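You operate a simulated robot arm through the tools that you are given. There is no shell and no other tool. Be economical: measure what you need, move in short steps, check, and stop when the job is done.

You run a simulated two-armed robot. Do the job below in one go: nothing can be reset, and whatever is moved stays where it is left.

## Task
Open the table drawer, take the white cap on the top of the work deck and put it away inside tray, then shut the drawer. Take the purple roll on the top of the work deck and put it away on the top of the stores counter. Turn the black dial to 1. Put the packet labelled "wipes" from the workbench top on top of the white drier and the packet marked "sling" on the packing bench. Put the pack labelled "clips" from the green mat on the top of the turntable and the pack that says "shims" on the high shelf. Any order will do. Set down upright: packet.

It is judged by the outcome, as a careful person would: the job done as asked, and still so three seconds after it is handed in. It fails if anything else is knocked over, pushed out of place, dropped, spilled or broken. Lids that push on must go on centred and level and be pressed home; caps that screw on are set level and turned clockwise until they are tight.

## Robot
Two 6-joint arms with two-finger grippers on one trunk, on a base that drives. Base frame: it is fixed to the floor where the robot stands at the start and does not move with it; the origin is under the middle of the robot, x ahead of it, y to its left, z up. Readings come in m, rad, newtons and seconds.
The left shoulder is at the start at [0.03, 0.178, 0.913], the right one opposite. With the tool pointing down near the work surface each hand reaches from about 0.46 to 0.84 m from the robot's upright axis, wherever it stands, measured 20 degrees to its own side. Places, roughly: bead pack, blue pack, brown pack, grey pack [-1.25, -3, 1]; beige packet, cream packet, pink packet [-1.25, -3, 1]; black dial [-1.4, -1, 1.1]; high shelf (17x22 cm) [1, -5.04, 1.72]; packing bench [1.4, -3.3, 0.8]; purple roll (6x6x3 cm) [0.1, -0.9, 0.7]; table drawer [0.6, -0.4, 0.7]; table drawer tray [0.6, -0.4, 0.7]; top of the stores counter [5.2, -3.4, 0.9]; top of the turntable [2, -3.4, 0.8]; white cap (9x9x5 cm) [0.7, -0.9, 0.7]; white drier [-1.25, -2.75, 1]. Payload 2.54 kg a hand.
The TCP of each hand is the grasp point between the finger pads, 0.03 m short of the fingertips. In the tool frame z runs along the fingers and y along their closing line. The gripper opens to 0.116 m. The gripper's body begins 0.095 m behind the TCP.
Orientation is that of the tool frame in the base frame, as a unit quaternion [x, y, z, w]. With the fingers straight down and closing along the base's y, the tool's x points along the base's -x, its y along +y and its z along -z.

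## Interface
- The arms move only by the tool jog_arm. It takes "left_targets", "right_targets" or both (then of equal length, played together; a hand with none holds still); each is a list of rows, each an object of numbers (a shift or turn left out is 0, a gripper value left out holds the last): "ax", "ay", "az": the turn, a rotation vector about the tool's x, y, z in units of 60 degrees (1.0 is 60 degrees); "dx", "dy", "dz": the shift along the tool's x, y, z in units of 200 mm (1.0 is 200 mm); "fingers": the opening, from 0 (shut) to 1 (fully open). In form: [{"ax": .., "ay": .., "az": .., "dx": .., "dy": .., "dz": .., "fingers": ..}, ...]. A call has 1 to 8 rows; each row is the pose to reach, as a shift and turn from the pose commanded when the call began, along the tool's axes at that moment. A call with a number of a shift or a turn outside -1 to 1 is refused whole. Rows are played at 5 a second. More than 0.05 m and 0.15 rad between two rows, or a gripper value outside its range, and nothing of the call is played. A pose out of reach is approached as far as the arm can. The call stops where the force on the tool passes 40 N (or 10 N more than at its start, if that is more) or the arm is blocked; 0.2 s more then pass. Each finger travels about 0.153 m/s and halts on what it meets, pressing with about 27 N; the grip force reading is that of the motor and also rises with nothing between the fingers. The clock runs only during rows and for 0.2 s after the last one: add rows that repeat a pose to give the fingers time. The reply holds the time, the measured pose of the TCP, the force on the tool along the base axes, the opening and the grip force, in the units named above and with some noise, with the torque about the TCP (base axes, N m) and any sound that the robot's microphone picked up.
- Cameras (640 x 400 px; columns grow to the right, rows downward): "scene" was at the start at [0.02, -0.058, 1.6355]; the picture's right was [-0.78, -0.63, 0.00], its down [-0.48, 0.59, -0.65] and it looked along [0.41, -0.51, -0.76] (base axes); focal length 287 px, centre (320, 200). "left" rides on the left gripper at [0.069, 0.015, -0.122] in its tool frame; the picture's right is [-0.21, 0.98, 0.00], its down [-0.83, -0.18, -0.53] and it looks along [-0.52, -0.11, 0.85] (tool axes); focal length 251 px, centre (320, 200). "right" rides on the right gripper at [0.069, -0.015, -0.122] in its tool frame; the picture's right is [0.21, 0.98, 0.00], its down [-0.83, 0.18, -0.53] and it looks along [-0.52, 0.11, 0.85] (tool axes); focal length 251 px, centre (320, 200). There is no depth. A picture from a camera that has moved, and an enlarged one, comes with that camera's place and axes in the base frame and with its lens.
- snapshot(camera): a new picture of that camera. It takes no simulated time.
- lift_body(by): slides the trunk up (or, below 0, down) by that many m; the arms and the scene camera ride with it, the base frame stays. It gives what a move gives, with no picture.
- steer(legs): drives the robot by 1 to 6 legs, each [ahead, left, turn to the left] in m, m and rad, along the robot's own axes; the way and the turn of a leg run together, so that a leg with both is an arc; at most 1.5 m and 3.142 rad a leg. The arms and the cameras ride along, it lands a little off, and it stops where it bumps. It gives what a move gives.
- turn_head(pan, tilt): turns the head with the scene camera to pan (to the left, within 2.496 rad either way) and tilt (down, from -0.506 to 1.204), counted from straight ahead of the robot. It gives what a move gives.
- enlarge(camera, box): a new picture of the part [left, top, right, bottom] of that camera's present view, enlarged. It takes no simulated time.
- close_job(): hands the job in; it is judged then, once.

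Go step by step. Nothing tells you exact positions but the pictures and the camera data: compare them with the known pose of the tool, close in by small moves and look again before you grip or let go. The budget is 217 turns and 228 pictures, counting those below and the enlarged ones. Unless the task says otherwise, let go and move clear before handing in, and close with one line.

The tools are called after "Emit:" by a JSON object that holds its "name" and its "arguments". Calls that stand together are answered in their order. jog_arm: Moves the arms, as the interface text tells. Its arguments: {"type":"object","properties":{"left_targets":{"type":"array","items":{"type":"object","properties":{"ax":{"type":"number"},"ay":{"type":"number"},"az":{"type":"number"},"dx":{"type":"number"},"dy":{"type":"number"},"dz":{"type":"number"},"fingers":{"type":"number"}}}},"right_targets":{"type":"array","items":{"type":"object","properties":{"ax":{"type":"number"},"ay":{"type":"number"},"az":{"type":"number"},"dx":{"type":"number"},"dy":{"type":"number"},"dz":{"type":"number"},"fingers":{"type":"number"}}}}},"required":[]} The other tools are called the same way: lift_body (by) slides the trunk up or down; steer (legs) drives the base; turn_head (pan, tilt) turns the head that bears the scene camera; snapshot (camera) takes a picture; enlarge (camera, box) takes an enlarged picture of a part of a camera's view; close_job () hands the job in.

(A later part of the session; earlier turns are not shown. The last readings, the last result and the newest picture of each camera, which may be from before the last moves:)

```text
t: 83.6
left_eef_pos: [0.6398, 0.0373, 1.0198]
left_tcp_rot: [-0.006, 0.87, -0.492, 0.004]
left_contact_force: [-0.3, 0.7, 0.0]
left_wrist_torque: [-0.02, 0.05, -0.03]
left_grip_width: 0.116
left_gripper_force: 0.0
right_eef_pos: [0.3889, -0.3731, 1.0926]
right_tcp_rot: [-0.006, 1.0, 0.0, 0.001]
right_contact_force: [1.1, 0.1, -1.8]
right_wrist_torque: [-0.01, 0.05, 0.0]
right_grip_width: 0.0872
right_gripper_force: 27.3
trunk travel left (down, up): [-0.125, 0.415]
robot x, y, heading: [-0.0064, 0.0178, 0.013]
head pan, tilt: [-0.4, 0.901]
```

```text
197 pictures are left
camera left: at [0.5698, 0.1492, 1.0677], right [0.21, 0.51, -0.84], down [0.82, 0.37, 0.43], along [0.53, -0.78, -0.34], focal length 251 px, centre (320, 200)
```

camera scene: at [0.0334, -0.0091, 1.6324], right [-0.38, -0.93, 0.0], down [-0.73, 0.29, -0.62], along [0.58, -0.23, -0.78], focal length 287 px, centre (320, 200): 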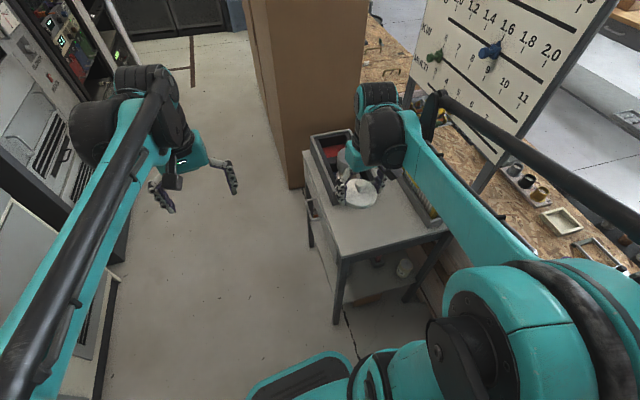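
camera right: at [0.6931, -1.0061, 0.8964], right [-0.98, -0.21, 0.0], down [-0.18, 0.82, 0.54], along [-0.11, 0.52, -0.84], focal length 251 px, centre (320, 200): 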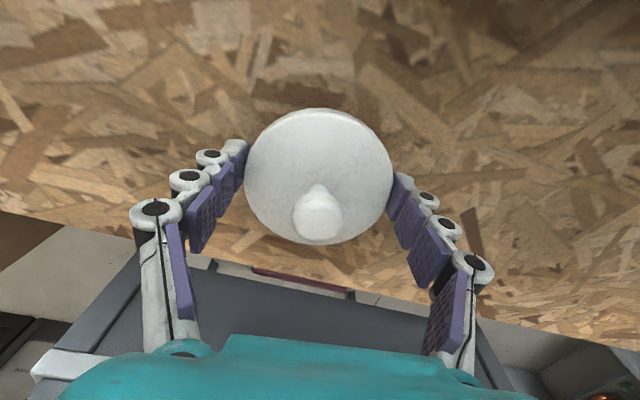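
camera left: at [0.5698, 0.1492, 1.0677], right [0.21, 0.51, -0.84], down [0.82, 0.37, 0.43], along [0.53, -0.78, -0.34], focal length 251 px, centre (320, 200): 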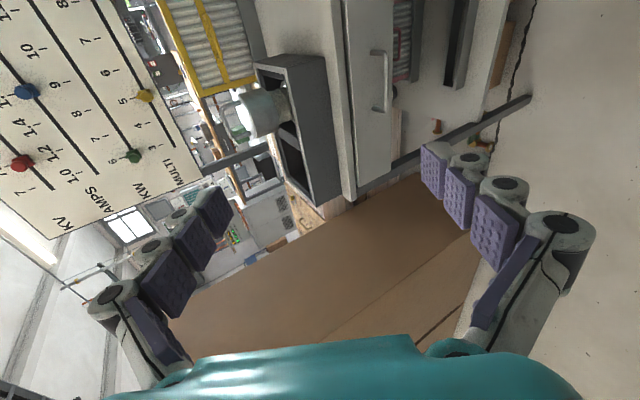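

Triangulated, the handle bar is at y≈-0.228, z≈0.715, x 0.617–0.705. I'll finish the turn to horizontal and come down.

Emit:
{"name": "jog_arm", "arguments": {"left_targets": [{"ax": 0.13, "dx": -0.02, "dy": 0.17, "dz": 0.1}, {"ax": 0.26, "dx": -0.04, "dy": 0.34, "dz": 0.2}, {"ax": 0.39, "dx": -0.06, "dy": 0.51, "dz": 0.31}, {"ax": 0.52, "dx": -0.08, "dy": 0.68, "dz": 0.41}, {"ax": 0.52, "dx": -0.1, "dy": 0.85, "dz": 0.52}]}}

Emit:
{"name": "snapshot", "arguments": {"camera": "left"}}

Emit:
{"name": "snapshot", "arguments": {"camera": "scene"}}

```text
t: 84.8
left_eef_pos: [0.6454, 0.0353, 0.8403]
left_tcp_rot: [-0.005, 0.707, -0.707, 0.005]
left_contact_force: [-0.3, -0.3, 0.2]
left_wrist_torque: [0.02, -0.01, 0.0]
left_grip_width: 0.1161
left_gripper_force: 0.1
left hand out of reach, approached as far as the arm can: row 5
right_eef_pos: [0.3865, -0.3741, 1.0934]
right_tcp_rot: [-0.006, 1.0, 0.001, 0.0]
right_contact_force: [-0.1, -0.3, -1.6]
right_wrist_torque: [0.03, -0.02, -0.01]
right_grip_width: 0.0873
right_gripper_force: 27.3
trunk travel left (down, up): [-0.125, 0.415]
robot x, y, heading: [-0.0086, 0.0153, 0.016]
head pan, tilt: [-0.4, 0.901]
```

```text
196 pictures are left
camera left: at [0.5752, 0.1558, 0.8244], right [0.22, 0.0, -0.98], down [0.82, 0.55, 0.18], along [0.53, -0.84, 0.11], focal length 251 px, centre (320, 200)
```

left: 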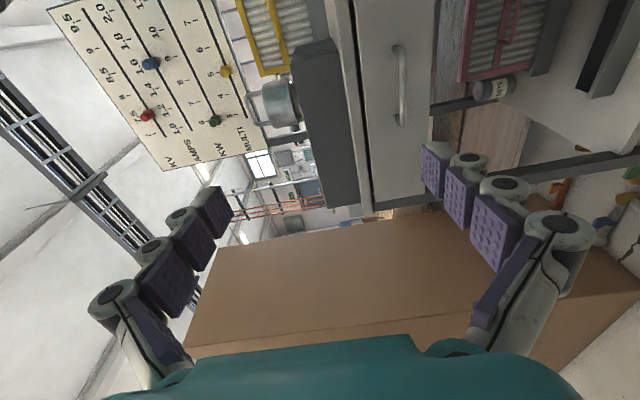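

```text
195 pictures are left
camera scene: at [0.0322, -0.0095, 1.6324], right [-0.38, -0.93, 0.0], down [-0.73, 0.3, -0.62], along [0.58, -0.23, -0.78], focal length 287 px, centre (320, 200)
```

scene: 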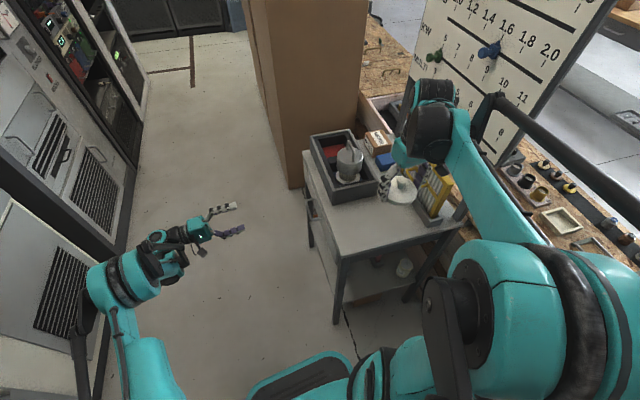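

I'll move in toward the handle with fingers partly closed.

Emit:
{"name": "jog_arm", "arguments": {"left_targets": [{"dx": -0.02, "dz": 0.2, "dy": 0.05}, {"dx": -0.04, "dz": 0.35, "dy": 0.2, "fingers": 0.7}, {"dx": -0.06, "dz": 0.5, "dy": 0.35, "fingers": 0.5}, {"dx": -0.075, "dz": 0.65, "dy": 0.5, "fingers": 0.5}, {"dx": -0.075, "dz": 0.75, "dy": 0.61, "fingers": 0.5}]}}

Emit:
{"name": "snapshot", "arguments": {"camera": "left"}}

```text
t: 86.0
left_eef_pos: [0.6204, -0.0975, 0.8237]
left_tcp_rot: [-0.005, 0.708, -0.706, 0.005]
left_contact_force: [-0.8, 0.4, 0.3]
left_wrist_torque: [0.03, -0.03, 0.01]
left_grip_width: 0.058
left_gripper_force: 0.0
left hand out of reach, approached as far as the arm can: row 1, 2, 3, 4, 5
right_eef_pos: [0.3876, -0.3746, 1.0934]
right_tcp_rot: [-0.006, 1.0, 0.0, 0.001]
right_contact_force: [0.1, -1.5, -0.3]
right_wrist_torque: [0.02, 0.01, 0.0]
right_grip_width: 0.0869
right_gripper_force: 26.9
trunk travel left (down, up): [-0.125, 0.415]
robot x, y, heading: [-0.0049, 0.015, 0.006]
head pan, tilt: [-0.4, 0.901]
```

```text
194 pictures are left
camera left: at [0.5496, 0.0229, 0.8072], right [0.21, 0.0, -0.98], down [0.82, 0.55, 0.18], along [0.53, -0.84, 0.11], focal length 251 px, centre (320, 200)
```

left: 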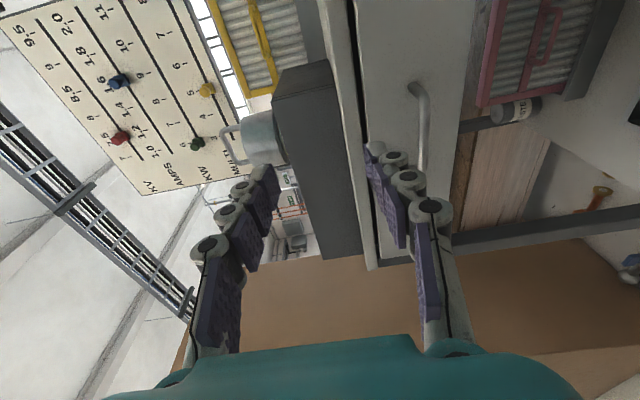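

The arm is near its limits there, so I'll lower the trunk 0.1 m and recheck.

Emit:
{"name": "lift_body", "arguments": {"by": -0.105}}

Emit:
{"name": "jog_arm", "arguments": {"left_targets": [{"dx": -0.1}, {"dx": -0.2, "dz": 0.1}]}}

Emit:
{"name": "snapshot", "arguments": {"camera": "left"}}

```text
t: 87.4
left_eef_pos: [0.6205, -0.0976, 0.7196]
left_tcp_rot: [-0.006, 0.708, -0.707, 0.004]
left_contact_force: [-0.1, -0.7, -0.1]
left_wrist_torque: [0.02, 0.03, -0.01]
left_grip_width: 0.0579
left_gripper_force: 0.0
right_eef_pos: [0.3871, -0.374, 0.9884]
right_tcp_rot: [-0.006, 1.0, -0.001, 0.0]
right_contact_force: [-0.4, 0.0, -0.5]
right_wrist_torque: [-0.01, 0.03, 0.01]
right_grip_width: 0.0869
right_gripper_force: 26.9
trunk travel left (down, up): [-0.02, 0.52]
robot x, y, heading: [-0.0084, 0.0152, 0.012]
head pan, tilt: [-0.4, 0.901]
```

```text
t: 88.0
left_eef_pos: [0.6491, -0.1156, 0.7356]
left_tcp_rot: [-0.006, 0.708, -0.706, 0.006]
left_contact_force: [-0.5, -0.6, 0.5]
left_wrist_torque: [0.01, -0.02, -0.03]
left_grip_width: 0.0579
left_gripper_force: 0.0
left hand out of reach, approached as far as the arm can: row 1, 2
right_eef_pos: [0.3892, -0.3734, 0.9886]
right_tcp_rot: [-0.006, 1.0, -0.001, 0.001]
right_contact_force: [-0.4, -0.2, -1.6]
right_wrist_torque: [-0.01, 0.0, -0.01]
right_grip_width: 0.0869
right_gripper_force: 27.0
trunk travel left (down, up): [-0.02, 0.52]
robot x, y, heading: [-0.0076, 0.0166, 0.013]
head pan, tilt: [-0.4, 0.901]
```

```text
193 pictures are left
camera left: at [0.5783, 0.0043, 0.7194], right [0.21, 0.01, -0.98], down [0.82, 0.55, 0.18], along [0.53, -0.84, 0.11], focal length 251 px, centre (320, 200)
```

left: 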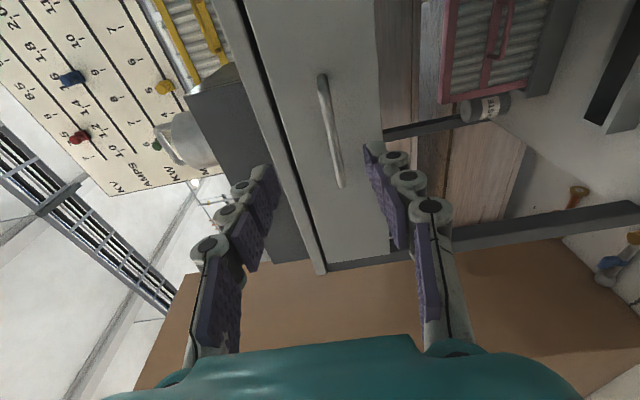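

The left arm is at full stretch, so I'll drive forward 8 cm and bring the hand back to the handle's centre.

Emit:
{"name": "steer", "arguments": {"legs": [[0.08, 0, 0]]}}

Emit:
{"name": "jog_arm", "arguments": {"left_targets": [{"dx": 0.2, "dy": 0.04}, {"dx": 0.35, "dy": 0.09}, {"dx": 0.35, "dy": 0.09}]}}

Emit:
{"name": "snapshot", "arguments": {"camera": "left"}}

```text
t: 89.1
left_eef_pos: [0.7298, -0.1141, 0.7366]
left_tcp_rot: [-0.006, 0.708, -0.706, 0.005]
left_contact_force: [0.9, 0.9, -0.3]
left_wrist_torque: [-0.03, -0.01, -0.04]
left_grip_width: 0.0581
left_gripper_force: 0.1
right_eef_pos: [0.4686, -0.3733, 0.987]
right_tcp_rot: [-0.006, 1.0, 0.0, 0.0]
right_contact_force: [0.8, 0.2, -1.0]
right_wrist_torque: [0.02, 0.03, 0.01]
right_grip_width: 0.0869
right_gripper_force: 27.5
trunk travel left (down, up): [-0.02, 0.52]
robot x, y, heading: [0.0714, 0.0181, 0.01]
head pan, tilt: [-0.4, 0.901]
```

```text
t: 89.9
left_eef_pos: [0.6557, -0.1154, 0.7182]
left_tcp_rot: [-0.005, 0.708, -0.706, 0.006]
left_contact_force: [0.3, -1.0, -0.4]
left_wrist_torque: [-0.03, 0.0, 0.01]
left_grip_width: 0.0581
left_gripper_force: 0.0
right_eef_pos: [0.4681, -0.3739, 0.9873]
right_tcp_rot: [-0.007, 1.0, 0.0, 0.001]
right_contact_force: [0.0, 0.3, -1.3]
right_wrist_torque: [-0.02, 0.0, 0.01]
right_grip_width: 0.0872
right_gripper_force: 27.2
trunk travel left (down, up): [-0.02, 0.52]
robot x, y, heading: [0.0709, 0.0207, 0.015]
head pan, tilt: [-0.4, 0.901]
```

```text
192 pictures are left
camera left: at [0.5853, 0.0056, 0.7016], right [0.21, 0.01, -0.98], down [0.82, 0.55, 0.18], along [0.53, -0.84, 0.11], focal length 251 px, centre (320, 200)
```

left: 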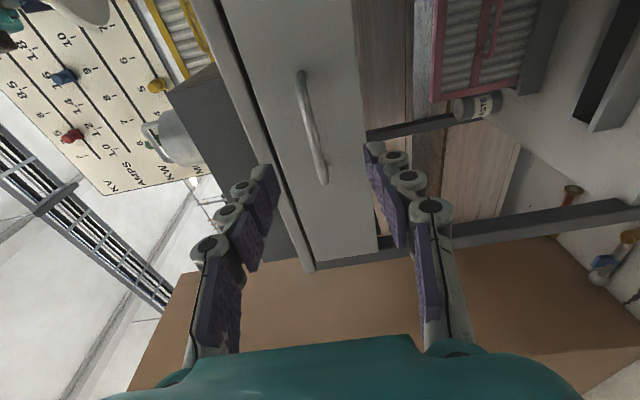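

The bar is at z≈0.722, x centre 0.66. I'll advance until it is between the pads.

Emit:
{"name": "jog_arm", "arguments": {"left_targets": [{"dx": -0.02, "dy": -0.02, "dz": 0.15}, {"dx": -0.02, "dy": -0.02, "dz": 0.3}, {"dx": -0.02, "dy": -0.02, "dz": 0.42}, {"dx": -0.02, "dy": -0.02, "dz": 0.5}]}}

Emit:
{"name": "snapshot", "arguments": {"camera": "left"}}

```text
t: 90.9
left_eef_pos: [0.6649, -0.2162, 0.721]
left_tcp_rot: [-0.006, 0.709, -0.706, 0.006]
left_contact_force: [0.5, 0.2, -0.1]
left_wrist_torque: [-0.01, -0.01, -0.04]
left_grip_width: 0.0578
left_gripper_force: 0.1
right_eef_pos: [0.4682, -0.3718, 0.9879]
right_tcp_rot: [-0.007, 1.0, 0.0, 0.001]
right_contact_force: [-0.3, 0.3, -1.0]
right_wrist_torque: [0.0, -0.03, -0.02]
right_grip_width: 0.0874
right_gripper_force: 26.3
trunk travel left (down, up): [-0.02, 0.52]
robot x, y, heading: [0.0716, 0.0169, 0.022]
head pan, tilt: [-0.4, 0.901]
```

```text
191 pictures are left
camera left: at [0.5938, -0.0961, 0.7053], right [0.21, 0.01, -0.98], down [0.82, 0.55, 0.18], along [0.54, -0.84, 0.11], focal length 251 px, centre (320, 200)
```

left: 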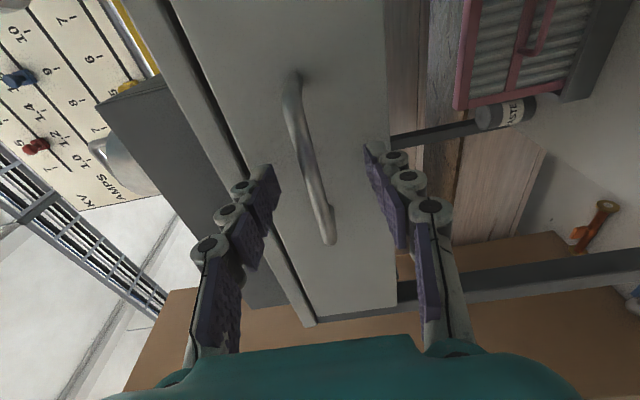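

I'll advance about 1.2 cm more and close on the bar.

Emit:
{"name": "jog_arm", "arguments": {"left_targets": [{"dz": 0.03}, {"dz": 0.06}, {"dz": 0.06, "fingers": 0.2}, {"dz": 0.06, "fingers": 0.0}, {"dz": 0.06, "fingers": 0.0}]}}

Emit:
{"name": "snapshot", "arguments": {"camera": "left"}}

```text
t: 92.1
left_eef_pos: [0.665, -0.2289, 0.7228]
left_tcp_rot: [-0.006, 0.708, -0.706, 0.006]
left_contact_force: [6.4, -1.5, 22.0]
left_wrist_torque: [0.08, 0.06, -0.39]
left_grip_width: 0.008
left_gripper_force: 34.5
right_eef_pos: [0.4665, -0.3734, 0.9881]
right_tcp_rot: [-0.008, 1.0, 0.0, 0.001]
right_contact_force: [-0.6, 0.5, -1.1]
right_wrist_torque: [0.02, 0.03, 0.0]
right_grip_width: 0.0866
right_gripper_force: 27.0
trunk travel left (down, up): [-0.02, 0.52]
robot x, y, heading: [0.0703, 0.0164, 0.014]
head pan, tilt: [-0.4, 0.901]
```

```text
190 pictures are left
camera left: at [0.5935, -0.1077, 0.7076], right [0.21, 0.0, -0.98], down [0.82, 0.55, 0.18], along [0.54, -0.84, 0.11], focal length 251 px, centre (320, 200)
```

left: 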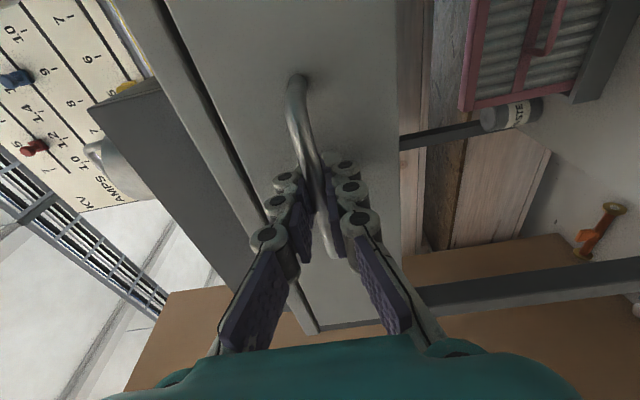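

Gripped (8 mm bar). Now pulling the drawer out toward +y.

Emit:
{"name": "jog_arm", "arguments": {"left_targets": [{"dy": -0.01, "dz": -0.05}, {"dy": -0.01, "dz": -0.15}, {"dy": -0.01, "dz": -0.3}, {"dy": -0.01, "dz": -0.45}, {"dy": -0.01, "dz": -0.6}, {"dy": -0.01, "dz": -0.75}, {"dy": -0.01, "dz": -0.9}]}}

Emit:
{"name": "snapshot", "arguments": {"camera": "left"}}

Emit:
{"name": "snapshot", "arguments": {"camera": "scene"}}

```text
t: 93.7
left_eef_pos: [0.6613, -0.0475, 0.7236]
left_tcp_rot: [-0.007, 0.709, -0.705, 0.007]
left_contact_force: [23.9, -1.8, 13.0]
left_wrist_torque: [0.08, -0.03, 0.02]
left_grip_width: 0.0083
left_gripper_force: 34.8
right_eef_pos: [0.4674, -0.3726, 0.9875]
right_tcp_rot: [-0.007, 1.0, 0.0, 0.0]
right_contact_force: [-0.2, -0.4, -0.5]
right_wrist_torque: [0.0, 0.01, 0.0]
right_grip_width: 0.0867
right_gripper_force: 26.8
trunk travel left (down, up): [-0.02, 0.52]
robot x, y, heading: [0.0682, 0.0163, 0.011]
head pan, tilt: [-0.4, 0.901]
```

```text
189 pictures are left
camera left: at [0.5902, 0.0729, 0.7075], right [0.21, 0.01, -0.98], down [0.82, 0.55, 0.18], along [0.54, -0.84, 0.11], focal length 251 px, centre (320, 200)
```

left: 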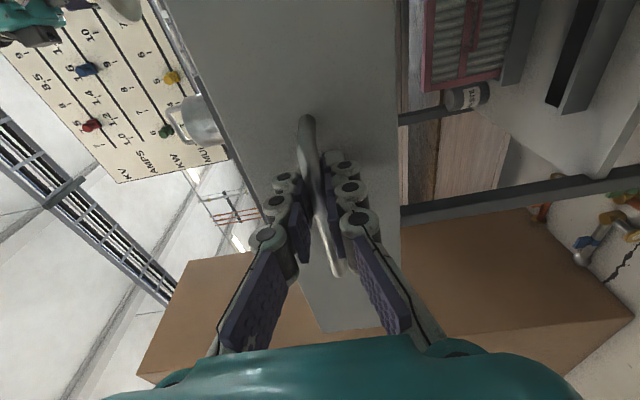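

```text
188 pictures are left
camera scene: at [0.1134, -0.0074, 1.5274], right [-0.38, -0.93, 0.0], down [-0.73, 0.29, -0.62], along [0.57, -0.23, -0.78], focal length 287 px, centre (320, 200)
```

scene: 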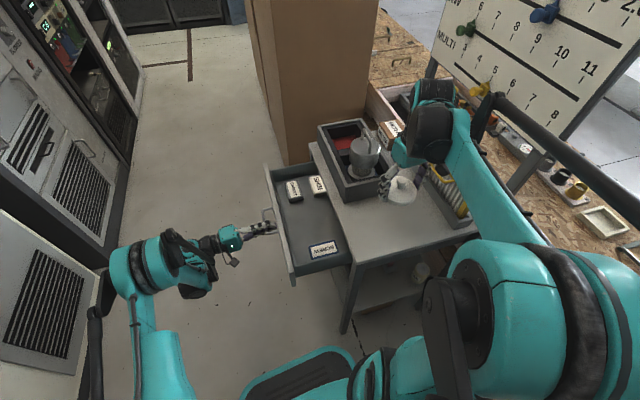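

The drawer is open about 0.18 m. I'll zoom in to see its contents.

Emit:
{"name": "enlarge", "arguments": {"camera": "scene", "box": [250, 140, 370, 290]}}

Emit:
{"name": "snapshot", "arguments": {"camera": "right"}}

```text
2.67 times, centred on (310, 215) of scene
camera zoom: at [0.1134, -0.0074, 1.5274], right [-0.38, -0.93, 0.0], down [-0.73, 0.29, -0.62], along [0.57, -0.23, -0.78], focal length 766 px, centre (347, 160)
```

zoom: 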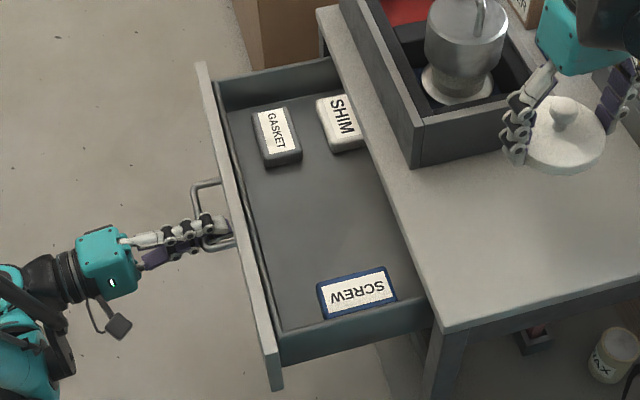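

```text
186 pictures are left
camera right: at [0.3982, -0.3885, 1.1102], right [-0.23, 0.97, 0.0], down [0.82, 0.19, 0.53], along [0.52, 0.12, -0.85], focal length 251 px, centre (320, 200)
```

right: 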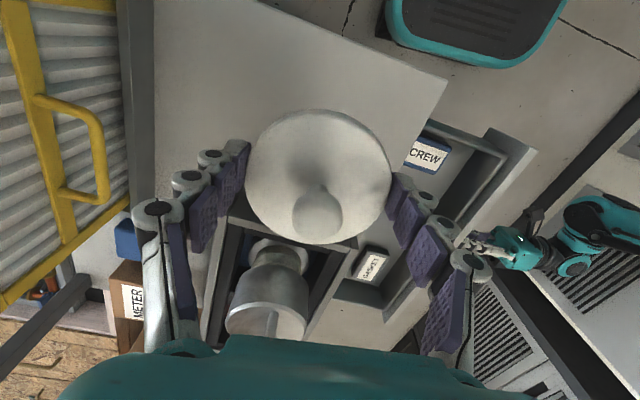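

The free spot in the drawer is around (0.645,-0.175), between GASKET and SCREW. I'll bring the cap over it while the left hand holds the drawer.

Emit:
{"name": "jog_arm", "arguments": {"right_targets": [{"dy": 0.24}, {"dy": 0.48}, {"dy": 0.72}, {"dy": 0.98}, {"dy": 0.98, "dx": -0.22}, {"dy": 0.98, "dx": -0.44}, {"dy": 0.98, "dx": -0.66}, {"dy": 0.98, "dx": -0.88}]}}

Emit:
{"name": "snapshot", "arguments": {"camera": "right"}}

Emit:
{"name": "enlarge", "arguments": {"camera": "scene", "box": [250, 100, 410, 300]}}

```text
refused: row 4 steps farther than a row can; nothing moved
```

```text
185 pictures are left
camera right: at [0.3982, -0.3885, 1.1102], right [-0.23, 0.97, 0.0], down [0.82, 0.19, 0.53], along [0.52, 0.12, -0.85], focal length 251 px, centre (320, 200)
```

right: 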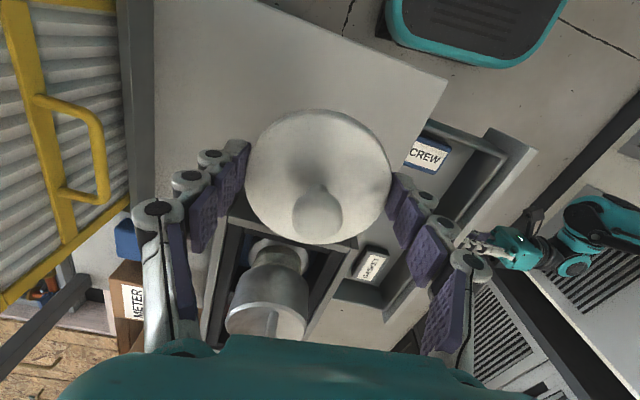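

```text
2.00 times, centred on (330, 200) of scene
camera zoom: at [0.1134, -0.0074, 1.5274], right [-0.38, -0.93, 0.0], down [-0.73, 0.29, -0.62], along [0.57, -0.23, -0.78], focal length 575 px, centre (300, 200)
```

zoom: 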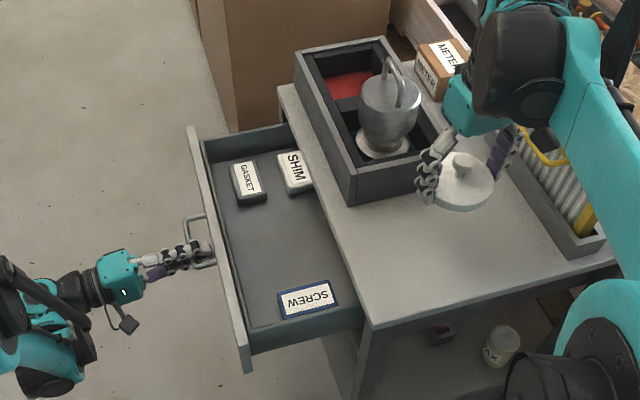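

Emit:
{"name": "jog_arm", "arguments": {"right_targets": [{"dy": 0.24}, {"dy": 0.48}, {"dy": 0.72}, {"dy": 0.96}, {"dy": 0.98, "dx": -0.22}, {"dy": 0.98, "dx": -0.44}, {"dy": 0.98, "dx": -0.66}, {"dy": 0.98, "dx": -0.88}]}}

Emit:
{"name": "snapshot", "arguments": {"camera": "right"}}

Emit:
{"name": "enlarge", "arguments": {"camera": "scene", "box": [250, 100, 410, 300]}}

```text
t: 95.5
left_eef_pos: [0.6606, -0.0493, 0.7248]
left_tcp_rot: [-0.005, 0.709, -0.705, 0.005]
left_contact_force: [10.5, -1.4, 4.8]
left_wrist_torque: [0.05, 0.04, -0.96]
left_grip_width: 0.0083
left_gripper_force: 34.7
right_eef_pos: [0.6417, -0.1756, 0.9869]
right_tcp_rot: [-0.007, 1.0, 0.0, 0.001]
right_contact_force: [-0.4, 0.2, -1.1]
right_wrist_torque: [-0.01, -0.04, 0.02]
right_grip_width: 0.0869
right_gripper_force: 27.3
trunk travel left (down, up): [-0.02, 0.52]
robot x, y, heading: [0.0747, 0.0198, 0.019]
head pan, tilt: [-0.4, 0.901]
```

```text
183 pictures are left
camera right: at [0.5715, -0.1915, 1.1102], right [-0.23, 0.97, 0.0], down [0.82, 0.19, 0.54], along [0.52, 0.12, -0.84], focal length 251 px, centre (320, 200)
```

right: 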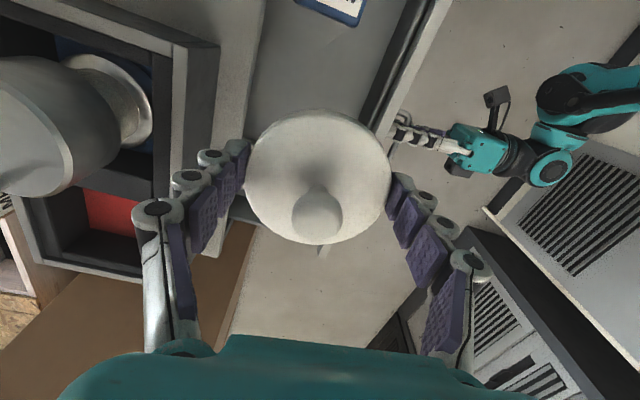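

```text
2.00 times, centred on (330, 200) of scene
camera zoom: at [0.1119, -0.0079, 1.5273], right [-0.38, -0.93, 0.0], down [-0.73, 0.3, -0.62], along [0.58, -0.23, -0.78], focal length 575 px, centre (300, 200)
```

zoom: 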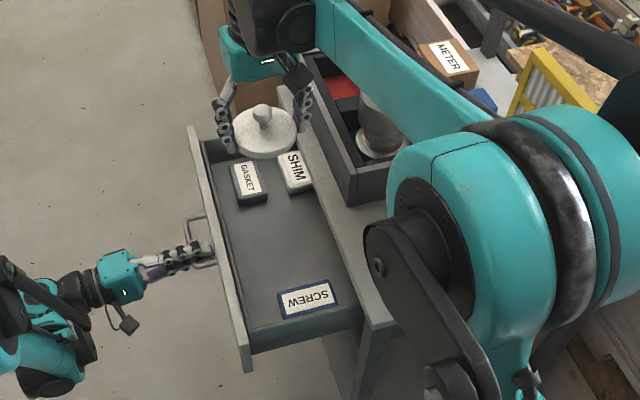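

The cap is aligned over the gap. Lowering to z≈0.80, then checking.

Emit:
{"name": "jog_arm", "arguments": {"right_targets": [{"dz": 0.2}, {"dz": 0.4}, {"dz": 0.6}, {"dz": 0.8}, {"dz": 0.93}]}}

Emit:
{"name": "snapshot", "arguments": {"camera": "right"}}

Emit:
{"name": "enlarge", "arguments": {"camera": "scene", "box": [250, 130, 370, 290]}}

```text
t: 96.7
left_eef_pos: [0.6601, -0.0476, 0.7251]
left_tcp_rot: [-0.005, 0.709, -0.705, 0.005]
left_contact_force: [-1.6, 0.9, -0.5]
left_wrist_torque: [-0.01, -0.03, -0.36]
left_grip_width: 0.008
left_gripper_force: 34.7
right_eef_pos: [0.6407, -0.1749, 0.8007]
right_tcp_rot: [-0.007, 1.0, 0.001, 0.001]
right_contact_force: [-0.6, -0.2, -1.7]
right_wrist_torque: [0.04, 0.01, 0.01]
right_grip_width: 0.0866
right_gripper_force: 26.5
trunk travel left (down, up): [-0.02, 0.52]
robot x, y, heading: [0.071, 0.0172, 0.017]
head pan, tilt: [-0.4, 0.901]
```

```text
181 pictures are left
camera right: at [0.5711, -0.1908, 0.9237], right [-0.23, 0.97, 0.0], down [0.82, 0.19, 0.54], along [0.52, 0.12, -0.84], focal length 251 px, centre (320, 200)
```

right: 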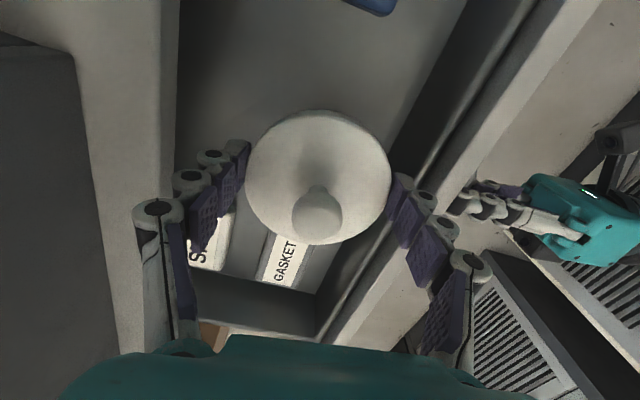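

```text
2.50 times, centred on (310, 210) of scene
camera zoom: at [0.112, -0.008, 1.5273], right [-0.38, -0.93, 0.0], down [-0.73, 0.3, -0.62], along [0.58, -0.23, -0.78], focal length 718 px, centre (345, 175)
```

zoom: 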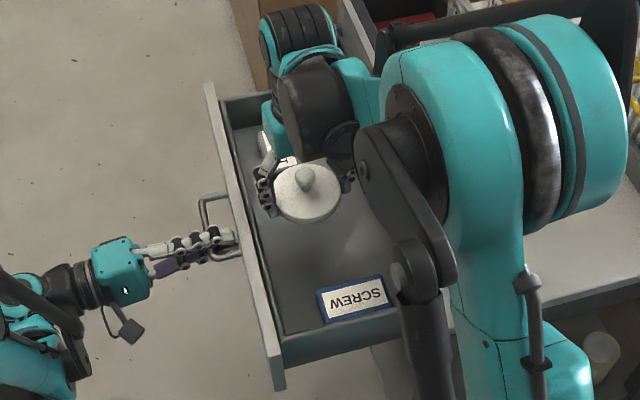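

Clearances look good. I'll lower further in small steps until contact.

Emit:
{"name": "jog_arm", "arguments": {"right_targets": [{"dz": 0.15}, {"dz": 0.28}, {"dz": 0.36}, {"dz": 0.4}, {"dz": 0.43}, {"dz": 0.45}]}}

Emit:
{"name": "snapshot", "arguments": {"camera": "right"}}

Emit:
{"name": "enlarge", "arguments": {"camera": "scene", "box": [250, 130, 370, 290]}}

```text
t: 98.2
left_eef_pos: [0.6597, -0.0486, 0.7248]
left_tcp_rot: [-0.004, 0.71, -0.704, 0.006]
left_contact_force: [-0.4, 0.3, 0.1]
left_wrist_torque: [-0.02, -0.03, 0.23]
left_grip_width: 0.0081
left_gripper_force: 35.4
right_eef_pos: [0.6416, -0.1741, 0.7144]
right_tcp_rot: [-0.008, 1.0, 0.0, 0.001]
right_contact_force: [-1.0, 0.0, 17.6]
right_wrist_torque: [0.03, 0.11, -0.02]
right_grip_width: 0.0876
right_gripper_force: 27.2
trunk travel left (down, up): [-0.02, 0.52]
robot x, y, heading: [0.0724, 0.0186, 0.015]
head pan, tilt: [-0.4, 0.901]
stopped in row 6 (right hand): the force on the tool passed its limit at 42 N (the readings are from after the stop); the commanded pose is now the measured one
```

```text
179 pictures are left
camera right: at [0.5707, -0.1908, 0.8366], right [-0.23, 0.97, 0.0], down [0.82, 0.19, 0.54], along [0.52, 0.12, -0.84], focal length 251 px, centre (320, 200)
```

right: 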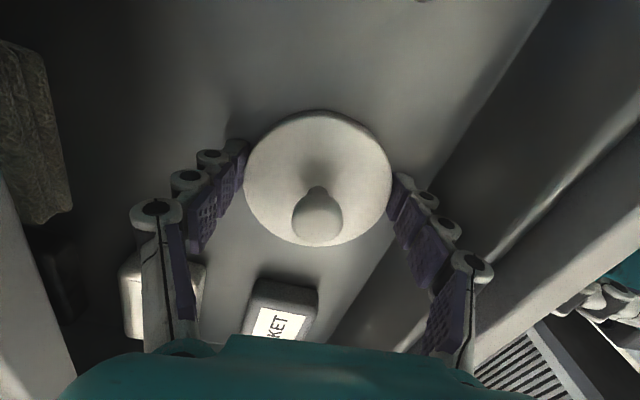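

```text
2.50 times, centred on (310, 210) of scene
camera zoom: at [0.1105, -0.0076, 1.5276], right [-0.38, -0.93, 0.0], down [-0.73, 0.3, -0.62], along [0.58, -0.23, -0.78], focal length 718 px, centre (345, 175)
```

zoom: 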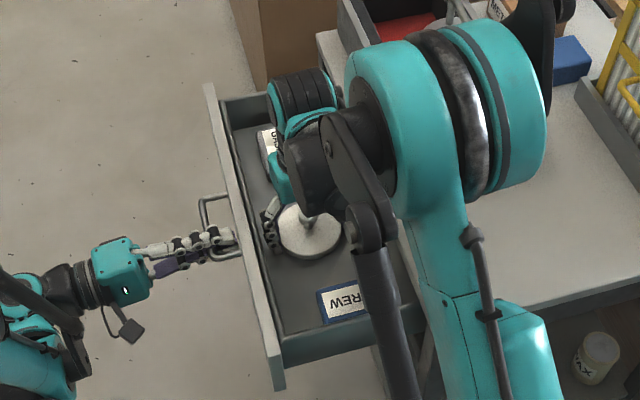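

The cap is on the drawer floor. I'll open a little and rise straight up.

Emit:
{"name": "jog_arm", "arguments": {"right_targets": [{"dz": -0.01, "fingers": 0.88}, {"dz": -0.01, "fingers": 0.88}, {"dz": -0.05, "fingers": 0.88}, {"dz": -0.15, "fingers": 0.88}, {"dz": -0.35, "fingers": 0.88}, {"dz": -0.55, "fingers": 0.88}, {"dz": -0.75, "fingers": 0.88}, {"dz": -0.95, "fingers": 0.88}]}}

Emit:
{"name": "snapshot", "arguments": {"camera": "right"}}

```text
t: 100.0
left_eef_pos: [0.6593, -0.0483, 0.7243]
left_tcp_rot: [-0.006, 0.71, -0.705, 0.005]
left_contact_force: [-4.0, 0.1, 15.1]
left_wrist_torque: [0.15, 0.01, 0.35]
left_grip_width: 0.008
left_gripper_force: 34.7
right_eef_pos: [0.6402, -0.176, 0.9033]
right_tcp_rot: [-0.006, 1.0, 0.0, 0.001]
right_contact_force: [0.0, 0.1, -0.1]
right_wrist_torque: [0.01, 0.01, -0.05]
right_grip_width: 0.102
right_gripper_force: 0.1
trunk travel left (down, up): [-0.02, 0.52]
robot x, y, heading: [0.0714, 0.0188, 0.01]
head pan, tilt: [-0.4, 0.901]
```

```text
177 pictures are left
camera right: at [0.57, -0.1906, 1.0262], right [-0.23, 0.97, 0.0], down [0.82, 0.19, 0.54], along [0.52, 0.12, -0.84], focal length 251 px, centre (320, 200)
```

right: 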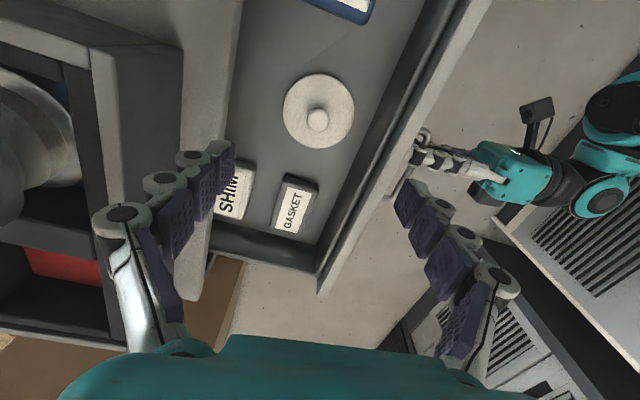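

The cap rests well in the drawer. I'll raise the right hand and push the drawer shut with the left.

Emit:
{"name": "jog_arm", "arguments": {"right_targets": [{"dz": -0.2}, {"dz": -0.4, "dx": 0.1}, {"dz": -0.5, "dx": 0.3}, {"dz": -0.5, "dx": 0.5}, {"dz": -0.5, "dx": 0.7}, {"dz": -0.5, "dx": 0.9}]}}

Emit:
{"name": "jog_arm", "arguments": {"left_targets": [{"dz": 0.1}, {"dz": 0.25}, {"dz": 0.4}, {"dz": 0.55}, {"dz": 0.7}, {"dz": 0.8}, {"dz": 0.88}, {"dz": 0.93}]}}

Emit:
{"name": "enlarge", "arguments": {"camera": "scene", "box": [250, 130, 410, 290]}}

```text
t: 101.4
left_eef_pos: [0.6619, -0.0483, 0.7238]
left_tcp_rot: [-0.006, 0.709, -0.705, 0.006]
left_contact_force: [-6.0, -0.4, 17.5]
left_wrist_torque: [0.16, -0.02, 1.02]
left_grip_width: 0.0084
left_gripper_force: 34.8
right_eef_pos: [0.4593, -0.1769, 1.0049]
right_tcp_rot: [-0.006, 1.0, -0.001, 0.002]
right_contact_force: [0.7, -0.2, 0.0]
right_wrist_torque: [0.02, 0.02, -0.06]
right_grip_width: 0.1022
right_gripper_force: 0.1
trunk travel left (down, up): [-0.02, 0.52]
robot x, y, heading: [0.0688, 0.0173, 0.018]
head pan, tilt: [-0.4, 0.901]
```

```text
t: 103.4
left_eef_pos: [0.6614, -0.2294, 0.7241]
left_tcp_rot: [-0.005, 0.709, -0.706, 0.005]
left_contact_force: [-7.2, 10.3, 12.2]
left_wrist_torque: [0.23, 0.09, -1.03]
left_grip_width: 0.0082
left_gripper_force: 34.9
right_eef_pos: [0.4612, -0.1756, 1.004]
right_tcp_rot: [-0.008, 1.0, -0.001, 0.002]
right_contact_force: [-0.3, -0.5, -0.4]
right_wrist_torque: [0.01, -0.01, -0.01]
right_grip_width: 0.1023
right_gripper_force: 0.1
trunk travel left (down, up): [-0.02, 0.52]
robot x, y, heading: [0.0698, 0.0197, 0.015]
head pan, tilt: [-0.4, 0.901]
stopped in row 8 (left hand): the force on the tool passed its limit at 42 N (the readings are from after the stop); the commanded pose is now the measured one
```

```text
2.50 times, centred on (330, 210) of scene
camera zoom: at [0.1098, -0.0057, 1.5275], right [-0.38, -0.93, 0.0], down [-0.73, 0.29, -0.62], along [0.58, -0.23, -0.78], focal length 718 px, centre (295, 175)
```

zoom: 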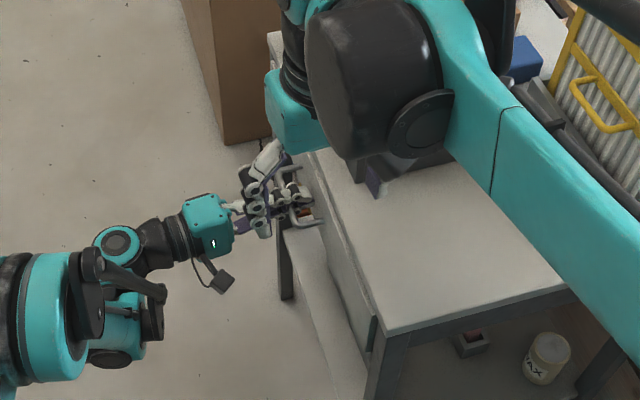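

The drawer is back to its closed position. I'll release and retract the left hand.

Emit:
{"name": "jog_arm", "arguments": {"left_targets": [{"fingers": 0.4}, {"fingers": 0.4}, {"dz": -0.1}, {"dz": -0.3}, {"dz": -0.5}, {"dz": -0.7}, {"dz": -0.85}]}}

Emit:
{"name": "jog_arm", "arguments": {"right_targets": [{"dx": 0.1, "dy": -0.2}, {"dx": 0.2, "dy": -0.4}, {"dx": 0.25, "dy": -0.6}]}}

Emit:
{"name": "snapshot", "arguments": {"camera": "left"}}

Emit:
{"name": "enlarge", "arguments": {"camera": "scene", "box": [250, 130, 410, 290]}}

```text
t: 105.0
left_eef_pos: [0.6611, -0.0602, 0.7225]
left_tcp_rot: [-0.006, 0.71, -0.704, 0.004]
left_contact_force: [-0.4, -0.4, 0.2]
left_wrist_torque: [0.0, -0.01, 0.0]
left_grip_width: 0.0465
left_gripper_force: 0.1
right_eef_pos: [0.4622, -0.1764, 1.0039]
right_tcp_rot: [-0.008, 1.0, -0.001, 0.001]
right_contact_force: [-0.1, 0.6, -0.1]
right_wrist_torque: [-0.01, -0.02, 0.02]
right_grip_width: 0.1021
right_gripper_force: 0.1
trunk travel left (down, up): [-0.02, 0.52]
robot x, y, heading: [0.0697, 0.0189, 0.011]
head pan, tilt: [-0.4, 0.901]
```

```text
t: 105.8
left_eef_pos: [0.6602, -0.0601, 0.7211]
left_tcp_rot: [-0.005, 0.709, -0.705, 0.006]
left_contact_force: [0.2, 0.4, -0.1]
left_wrist_torque: [0.01, 0.01, 0.03]
left_grip_width: 0.0463
left_gripper_force: 0.1
right_eef_pos: [0.413, -0.2983, 1.0049]
right_tcp_rot: [-0.007, 1.0, 0.001, 0.001]
right_contact_force: [-0.7, -1.1, -0.7]
right_wrist_torque: [0.03, 0.02, 0.01]
right_grip_width: 0.1022
right_gripper_force: 0.0
trunk travel left (down, up): [-0.02, 0.52]
robot x, y, heading: [0.0731, 0.0183, 0.012]
head pan, tilt: [-0.4, 0.901]
```

```text
175 pictures are left
camera left: at [0.5897, 0.0599, 0.7055], right [0.21, 0.01, -0.98], down [0.82, 0.55, 0.18], along [0.53, -0.84, 0.11], focal length 251 px, centre (320, 200)
```

left: 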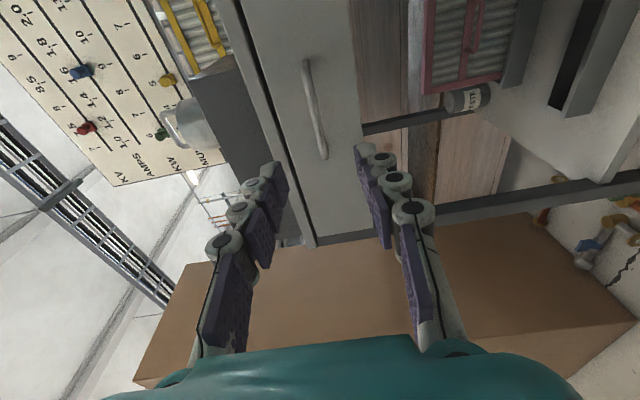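

```text
2.50 times, centred on (330, 210) of scene
camera zoom: at [0.1122, -0.0078, 1.5273], right [-0.38, -0.93, 0.0], down [-0.73, 0.29, -0.62], along [0.58, -0.23, -0.78], focal length 718 px, centre (295, 175)
```

zoom: 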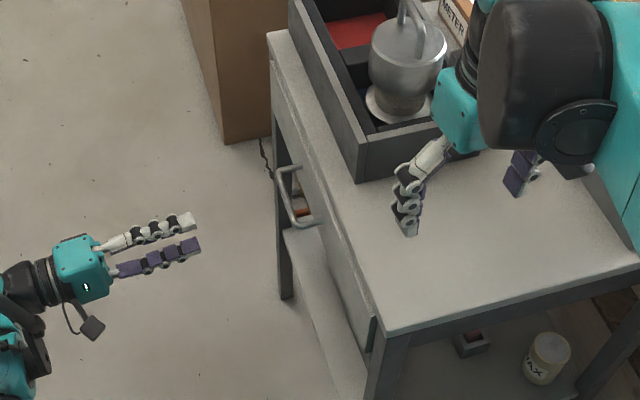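

The drawer is shut. Now I'll turn the left hand back to pointing down and tuck it.

Emit:
{"name": "jog_arm", "arguments": {"left_targets": [{"ax": -0.14, "dy": -0.1, "dz": -0.05, "dx": 0.05}, {"ax": -0.28, "dy": -0.2, "dz": -0.1, "dx": 0.1}, {"ax": -0.42, "dy": -0.3, "dz": -0.15, "dx": 0.15}, {"ax": -0.56, "dy": -0.4, "dz": -0.2, "dx": 0.2}, {"ax": -0.7, "dy": -0.55, "dz": -0.25, "dx": 0.3}, {"ax": -0.84, "dy": -0.7, "dz": -0.3, "dx": 0.4}, {"ax": -0.98, "dy": -0.85, "dz": -0.35, "dx": 0.5}]}}

Emit:
{"name": "jog_arm", "arguments": {"left_targets": [{"ax": -0.13}, {"ax": -0.26}, {"ax": -0.39}, {"ax": -0.52, "fingers": 1.0}], "right_targets": [{"dz": -0.2, "fingers": 1.0}, {"dz": -0.4}, {"dz": -0.6}, {"dz": -0.7}]}}

Emit:
{"name": "lift_body", "arguments": {"by": 0.105}}

Emit:
{"name": "turn_head", "arguments": {"pan": -2.2, "tilt": 0.4}}

Emit:
{"name": "enlarge", "arguments": {"camera": "scene", "box": [160, 50, 640, 350]}}

```text
t: 107.4
left_eef_pos: [0.5584, 0.0063, 0.8942]
left_tcp_rot: [-0.008, 0.964, -0.265, 0.002]
left_contact_force: [-1.0, 0.6, 0.5]
left_wrist_torque: [0.02, -0.02, 0.02]
left_grip_width: 0.0466
left_gripper_force: 0.0
right_eef_pos: [0.4135, -0.2968, 1.0052]
right_tcp_rot: [-0.006, 1.0, 0.0, 0.001]
right_contact_force: [0.6, 0.9, 0.2]
right_wrist_torque: [0.03, 0.0, 0.02]
right_grip_width: 0.102
right_gripper_force: 0.0
trunk travel left (down, up): [-0.02, 0.52]
robot x, y, heading: [0.0758, 0.0201, 0.012]
head pan, tilt: [-0.4, 0.901]
```

```text
t: 108.4
left_eef_pos: [0.5589, 0.005, 0.8933]
left_tcp_rot: [-0.008, 1.0, 0.004, 0.0]
left_contact_force: [0.1, -0.1, -0.4]
left_wrist_torque: [-0.01, 0.03, 0.04]
left_grip_width: 0.1157
left_gripper_force: 0.0
right_eef_pos: [0.4125, -0.3004, 1.1443]
right_tcp_rot: [-0.008, 1.0, 0.002, 0.001]
right_contact_force: [1.8, 0.7, 0.2]
right_wrist_torque: [-0.01, 0.0, 0.01]
right_grip_width: 0.1161
right_gripper_force: 0.2
trunk travel left (down, up): [-0.02, 0.52]
robot x, y, heading: [0.0705, 0.0166, 0.012]
head pan, tilt: [-0.4, 0.901]
```

```text
t: 109.8
left_eef_pos: [0.5587, 0.0057, 0.9988]
left_tcp_rot: [-0.008, 1.0, 0.004, 0.0]
left_contact_force: [-0.3, 0.5, 1.4]
left_wrist_torque: [0.03, 0.0, 0.0]
left_grip_width: 0.116
left_gripper_force: 0.0
right_eef_pos: [0.4112, -0.2986, 1.2488]
right_tcp_rot: [-0.007, 1.0, 0.0, 0.001]
right_contact_force: [0.0, -0.1, 0.7]
right_wrist_torque: [0.05, 0.0, 0.02]
right_grip_width: 0.1161
right_gripper_force: 0.0
trunk travel left (down, up): [-0.125, 0.415]
robot x, y, heading: [0.0718, 0.0173, 0.013]
head pan, tilt: [-0.4, 0.901]
```

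```text
t: 111.6
left_eef_pos: [0.5584, 0.0054, 0.9985]
left_tcp_rot: [-0.008, 1.0, 0.003, -0.001]
left_contact_force: [0.5, -0.8, 0.1]
left_wrist_torque: [0.0, -0.02, 0.02]
left_grip_width: 0.1161
left_gripper_force: 0.0
right_eef_pos: [0.4128, -0.2994, 1.2491]
right_tcp_rot: [-0.007, 1.0, 0.0, 0.001]
right_contact_force: [0.1, -0.7, 0.0]
right_wrist_torque: [-0.02, 0.01, 0.03]
right_grip_width: 0.1159
right_gripper_force: 0.0
trunk travel left (down, up): [-0.125, 0.415]
robot x, y, heading: [0.071, 0.0179, 0.014]
head pan, tilt: [-2.201, 0.4]
```

```text
1.33 times, centred on (400, 200) of scene
camera zoom: at [-0.0114, -0.0548, 1.6753], right [-0.82, 0.58, 0.0], down [0.22, 0.32, -0.92], along [-0.53, -0.75, -0.39], focal length 383 px, centre (213, 200)
```

zoom: 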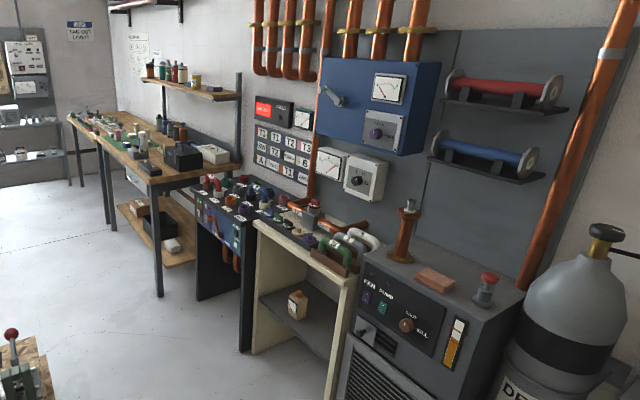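

The dial is on the grey meter box on the wall at roughly (-1.4,-0.97,1.1). I'll drive over to face it.

Emit:
{"name": "jog_arm", "arguments": {"left_targets": [{"dx": 0.1, "dy": 0.1, "dz": -0.2}, {"dx": 0.2, "dy": 0.2, "dz": -0.4}, {"dx": 0.3, "dy": 0.3, "dz": -0.6}, {"dx": 0.4, "dy": 0.4, "dz": -0.75}, {"dx": 0.5, "dy": 0.5, "dz": -0.9}]}}

Emit:
{"name": "steer", "arguments": {"legs": [[-0.6, 0, 0], [0, 0, -1.58], [1.0, 0, 0], [0, 0, -1.571]]}}

Emit:
{"name": "turn_head", "arguments": {"pan": 0.0, "tilt": 0.6}}

Emit:
{"name": "snapshot", "arguments": {"camera": "scene"}}

```text
t: 112.8
left_eef_pos: [0.4555, 0.102, 1.1782]
left_tcp_rot: [-0.007, 1.0, 0.002, 0.001]
left_contact_force: [-1.0, -0.2, 0.5]
left_wrist_torque: [0.0, -0.01, 0.0]
left_grip_width: 0.1161
left_gripper_force: 0.0
right_eef_pos: [0.4103, -0.2983, 1.2495]
right_tcp_rot: [-0.006, 1.0, 0.0, 0.0]
right_contact_force: [0.7, -0.8, -0.4]
right_wrist_torque: [-0.02, -0.02, -0.01]
right_grip_width: 0.1159
right_gripper_force: 0.0
trunk travel left (down, up): [-0.125, 0.415]
robot x, y, heading: [0.0699, 0.0186, 0.012]
head pan, tilt: [-2.201, 0.4]
```

```text
t: 128.6
left_eef_pos: [-0.9145, -1.0587, 1.1778]
left_tcp_rot: [1.0, 0.003, 0.0, 0.004]
left_contact_force: [-0.1, -1.4, -0.9]
left_wrist_torque: [0.03, 0.01, -0.01]
left_grip_width: 0.1159
left_gripper_force: 0.0
right_eef_pos: [-0.8659, -0.6575, 1.2496]
right_tcp_rot: [1.0, 0.001, -0.001, 0.0]
right_contact_force: [-0.1, -0.1, 1.0]
right_wrist_torque: [0.0, -0.02, -0.01]
right_grip_width: 0.1163
right_gripper_force: 0.0
trunk travel left (down, up): [-0.125, 0.415]
robot x, y, heading: [-0.5309, -0.9787, -3.135]
head pan, tilt: [-2.201, 0.4]
```

```text
t: 130.6
left_eef_pos: [-0.9147, -1.059, 1.1774]
left_tcp_rot: [1.0, 0.003, 0.0, 0.004]
left_contact_force: [0.2, 0.1, -0.1]
left_wrist_torque: [-0.02, -0.02, 0.0]
left_grip_width: 0.1162
left_gripper_force: 0.0
right_eef_pos: [-0.8664, -0.6575, 1.2502]
right_tcp_rot: [1.0, 0.003, -0.001, 0.0]
right_contact_force: [0.6, 0.8, -0.3]
right_wrist_torque: [-0.03, 0.01, 0.02]
right_grip_width: 0.116
right_gripper_force: 0.0
trunk travel left (down, up): [-0.125, 0.415]
robot x, y, heading: [-0.5282, -0.9801, -3.138]
head pan, tilt: [0.0, 0.6]
```

```text
172 pictures are left
camera scene: at [-0.5859, -0.9774, 1.6571], right [0.0, 1.0, 0.0], down [0.56, 0.0, -0.83], along [-0.83, 0.0, -0.56], focal length 287 px, centre (320, 200)
```

scene: 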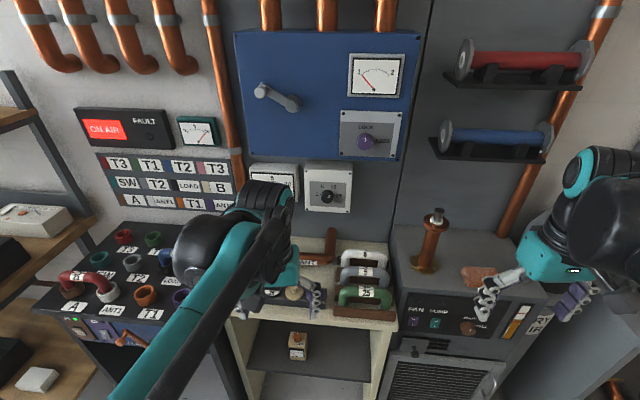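

Emit:
{"name": "enlarge", "arguments": {"camera": "scene", "box": [280, 140, 400, 240]}}

Emit:
{"name": "enlarge", "arguments": {"camera": "scene", "box": [220, 220, 420, 360]}}

```text
4.00 times, centred on (340, 190) of scene
camera zoom: at [-0.5859, -0.9774, 1.6571], right [0.0, 1.0, 0.0], down [0.56, 0.0, -0.83], along [-0.83, 0.0, -0.56], focal length 1150 px, centre (240, 240)
```

zoom: 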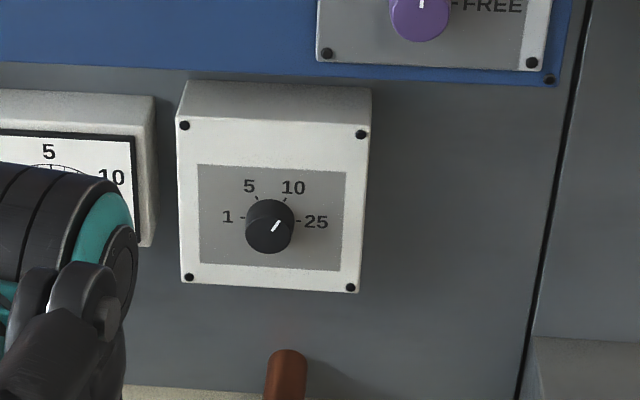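

```text
2.86 times, centred on (320, 290) of scene
camera zoom: at [-0.5859, -0.9774, 1.6571], right [0.0, 1.0, 0.0], down [0.56, 0.0, -0.83], along [-0.83, 0.0, -0.56], focal length 821 px, centre (320, -57)
```

zoom: 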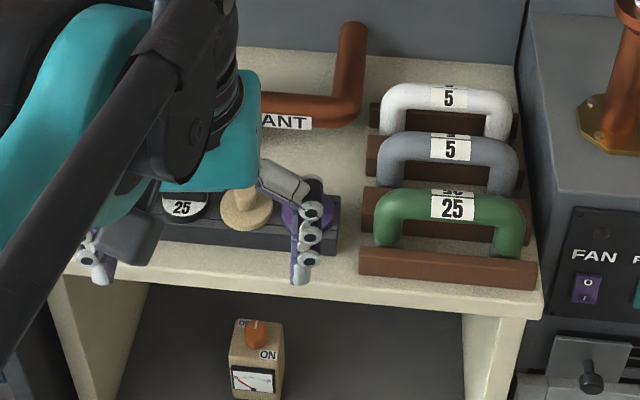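

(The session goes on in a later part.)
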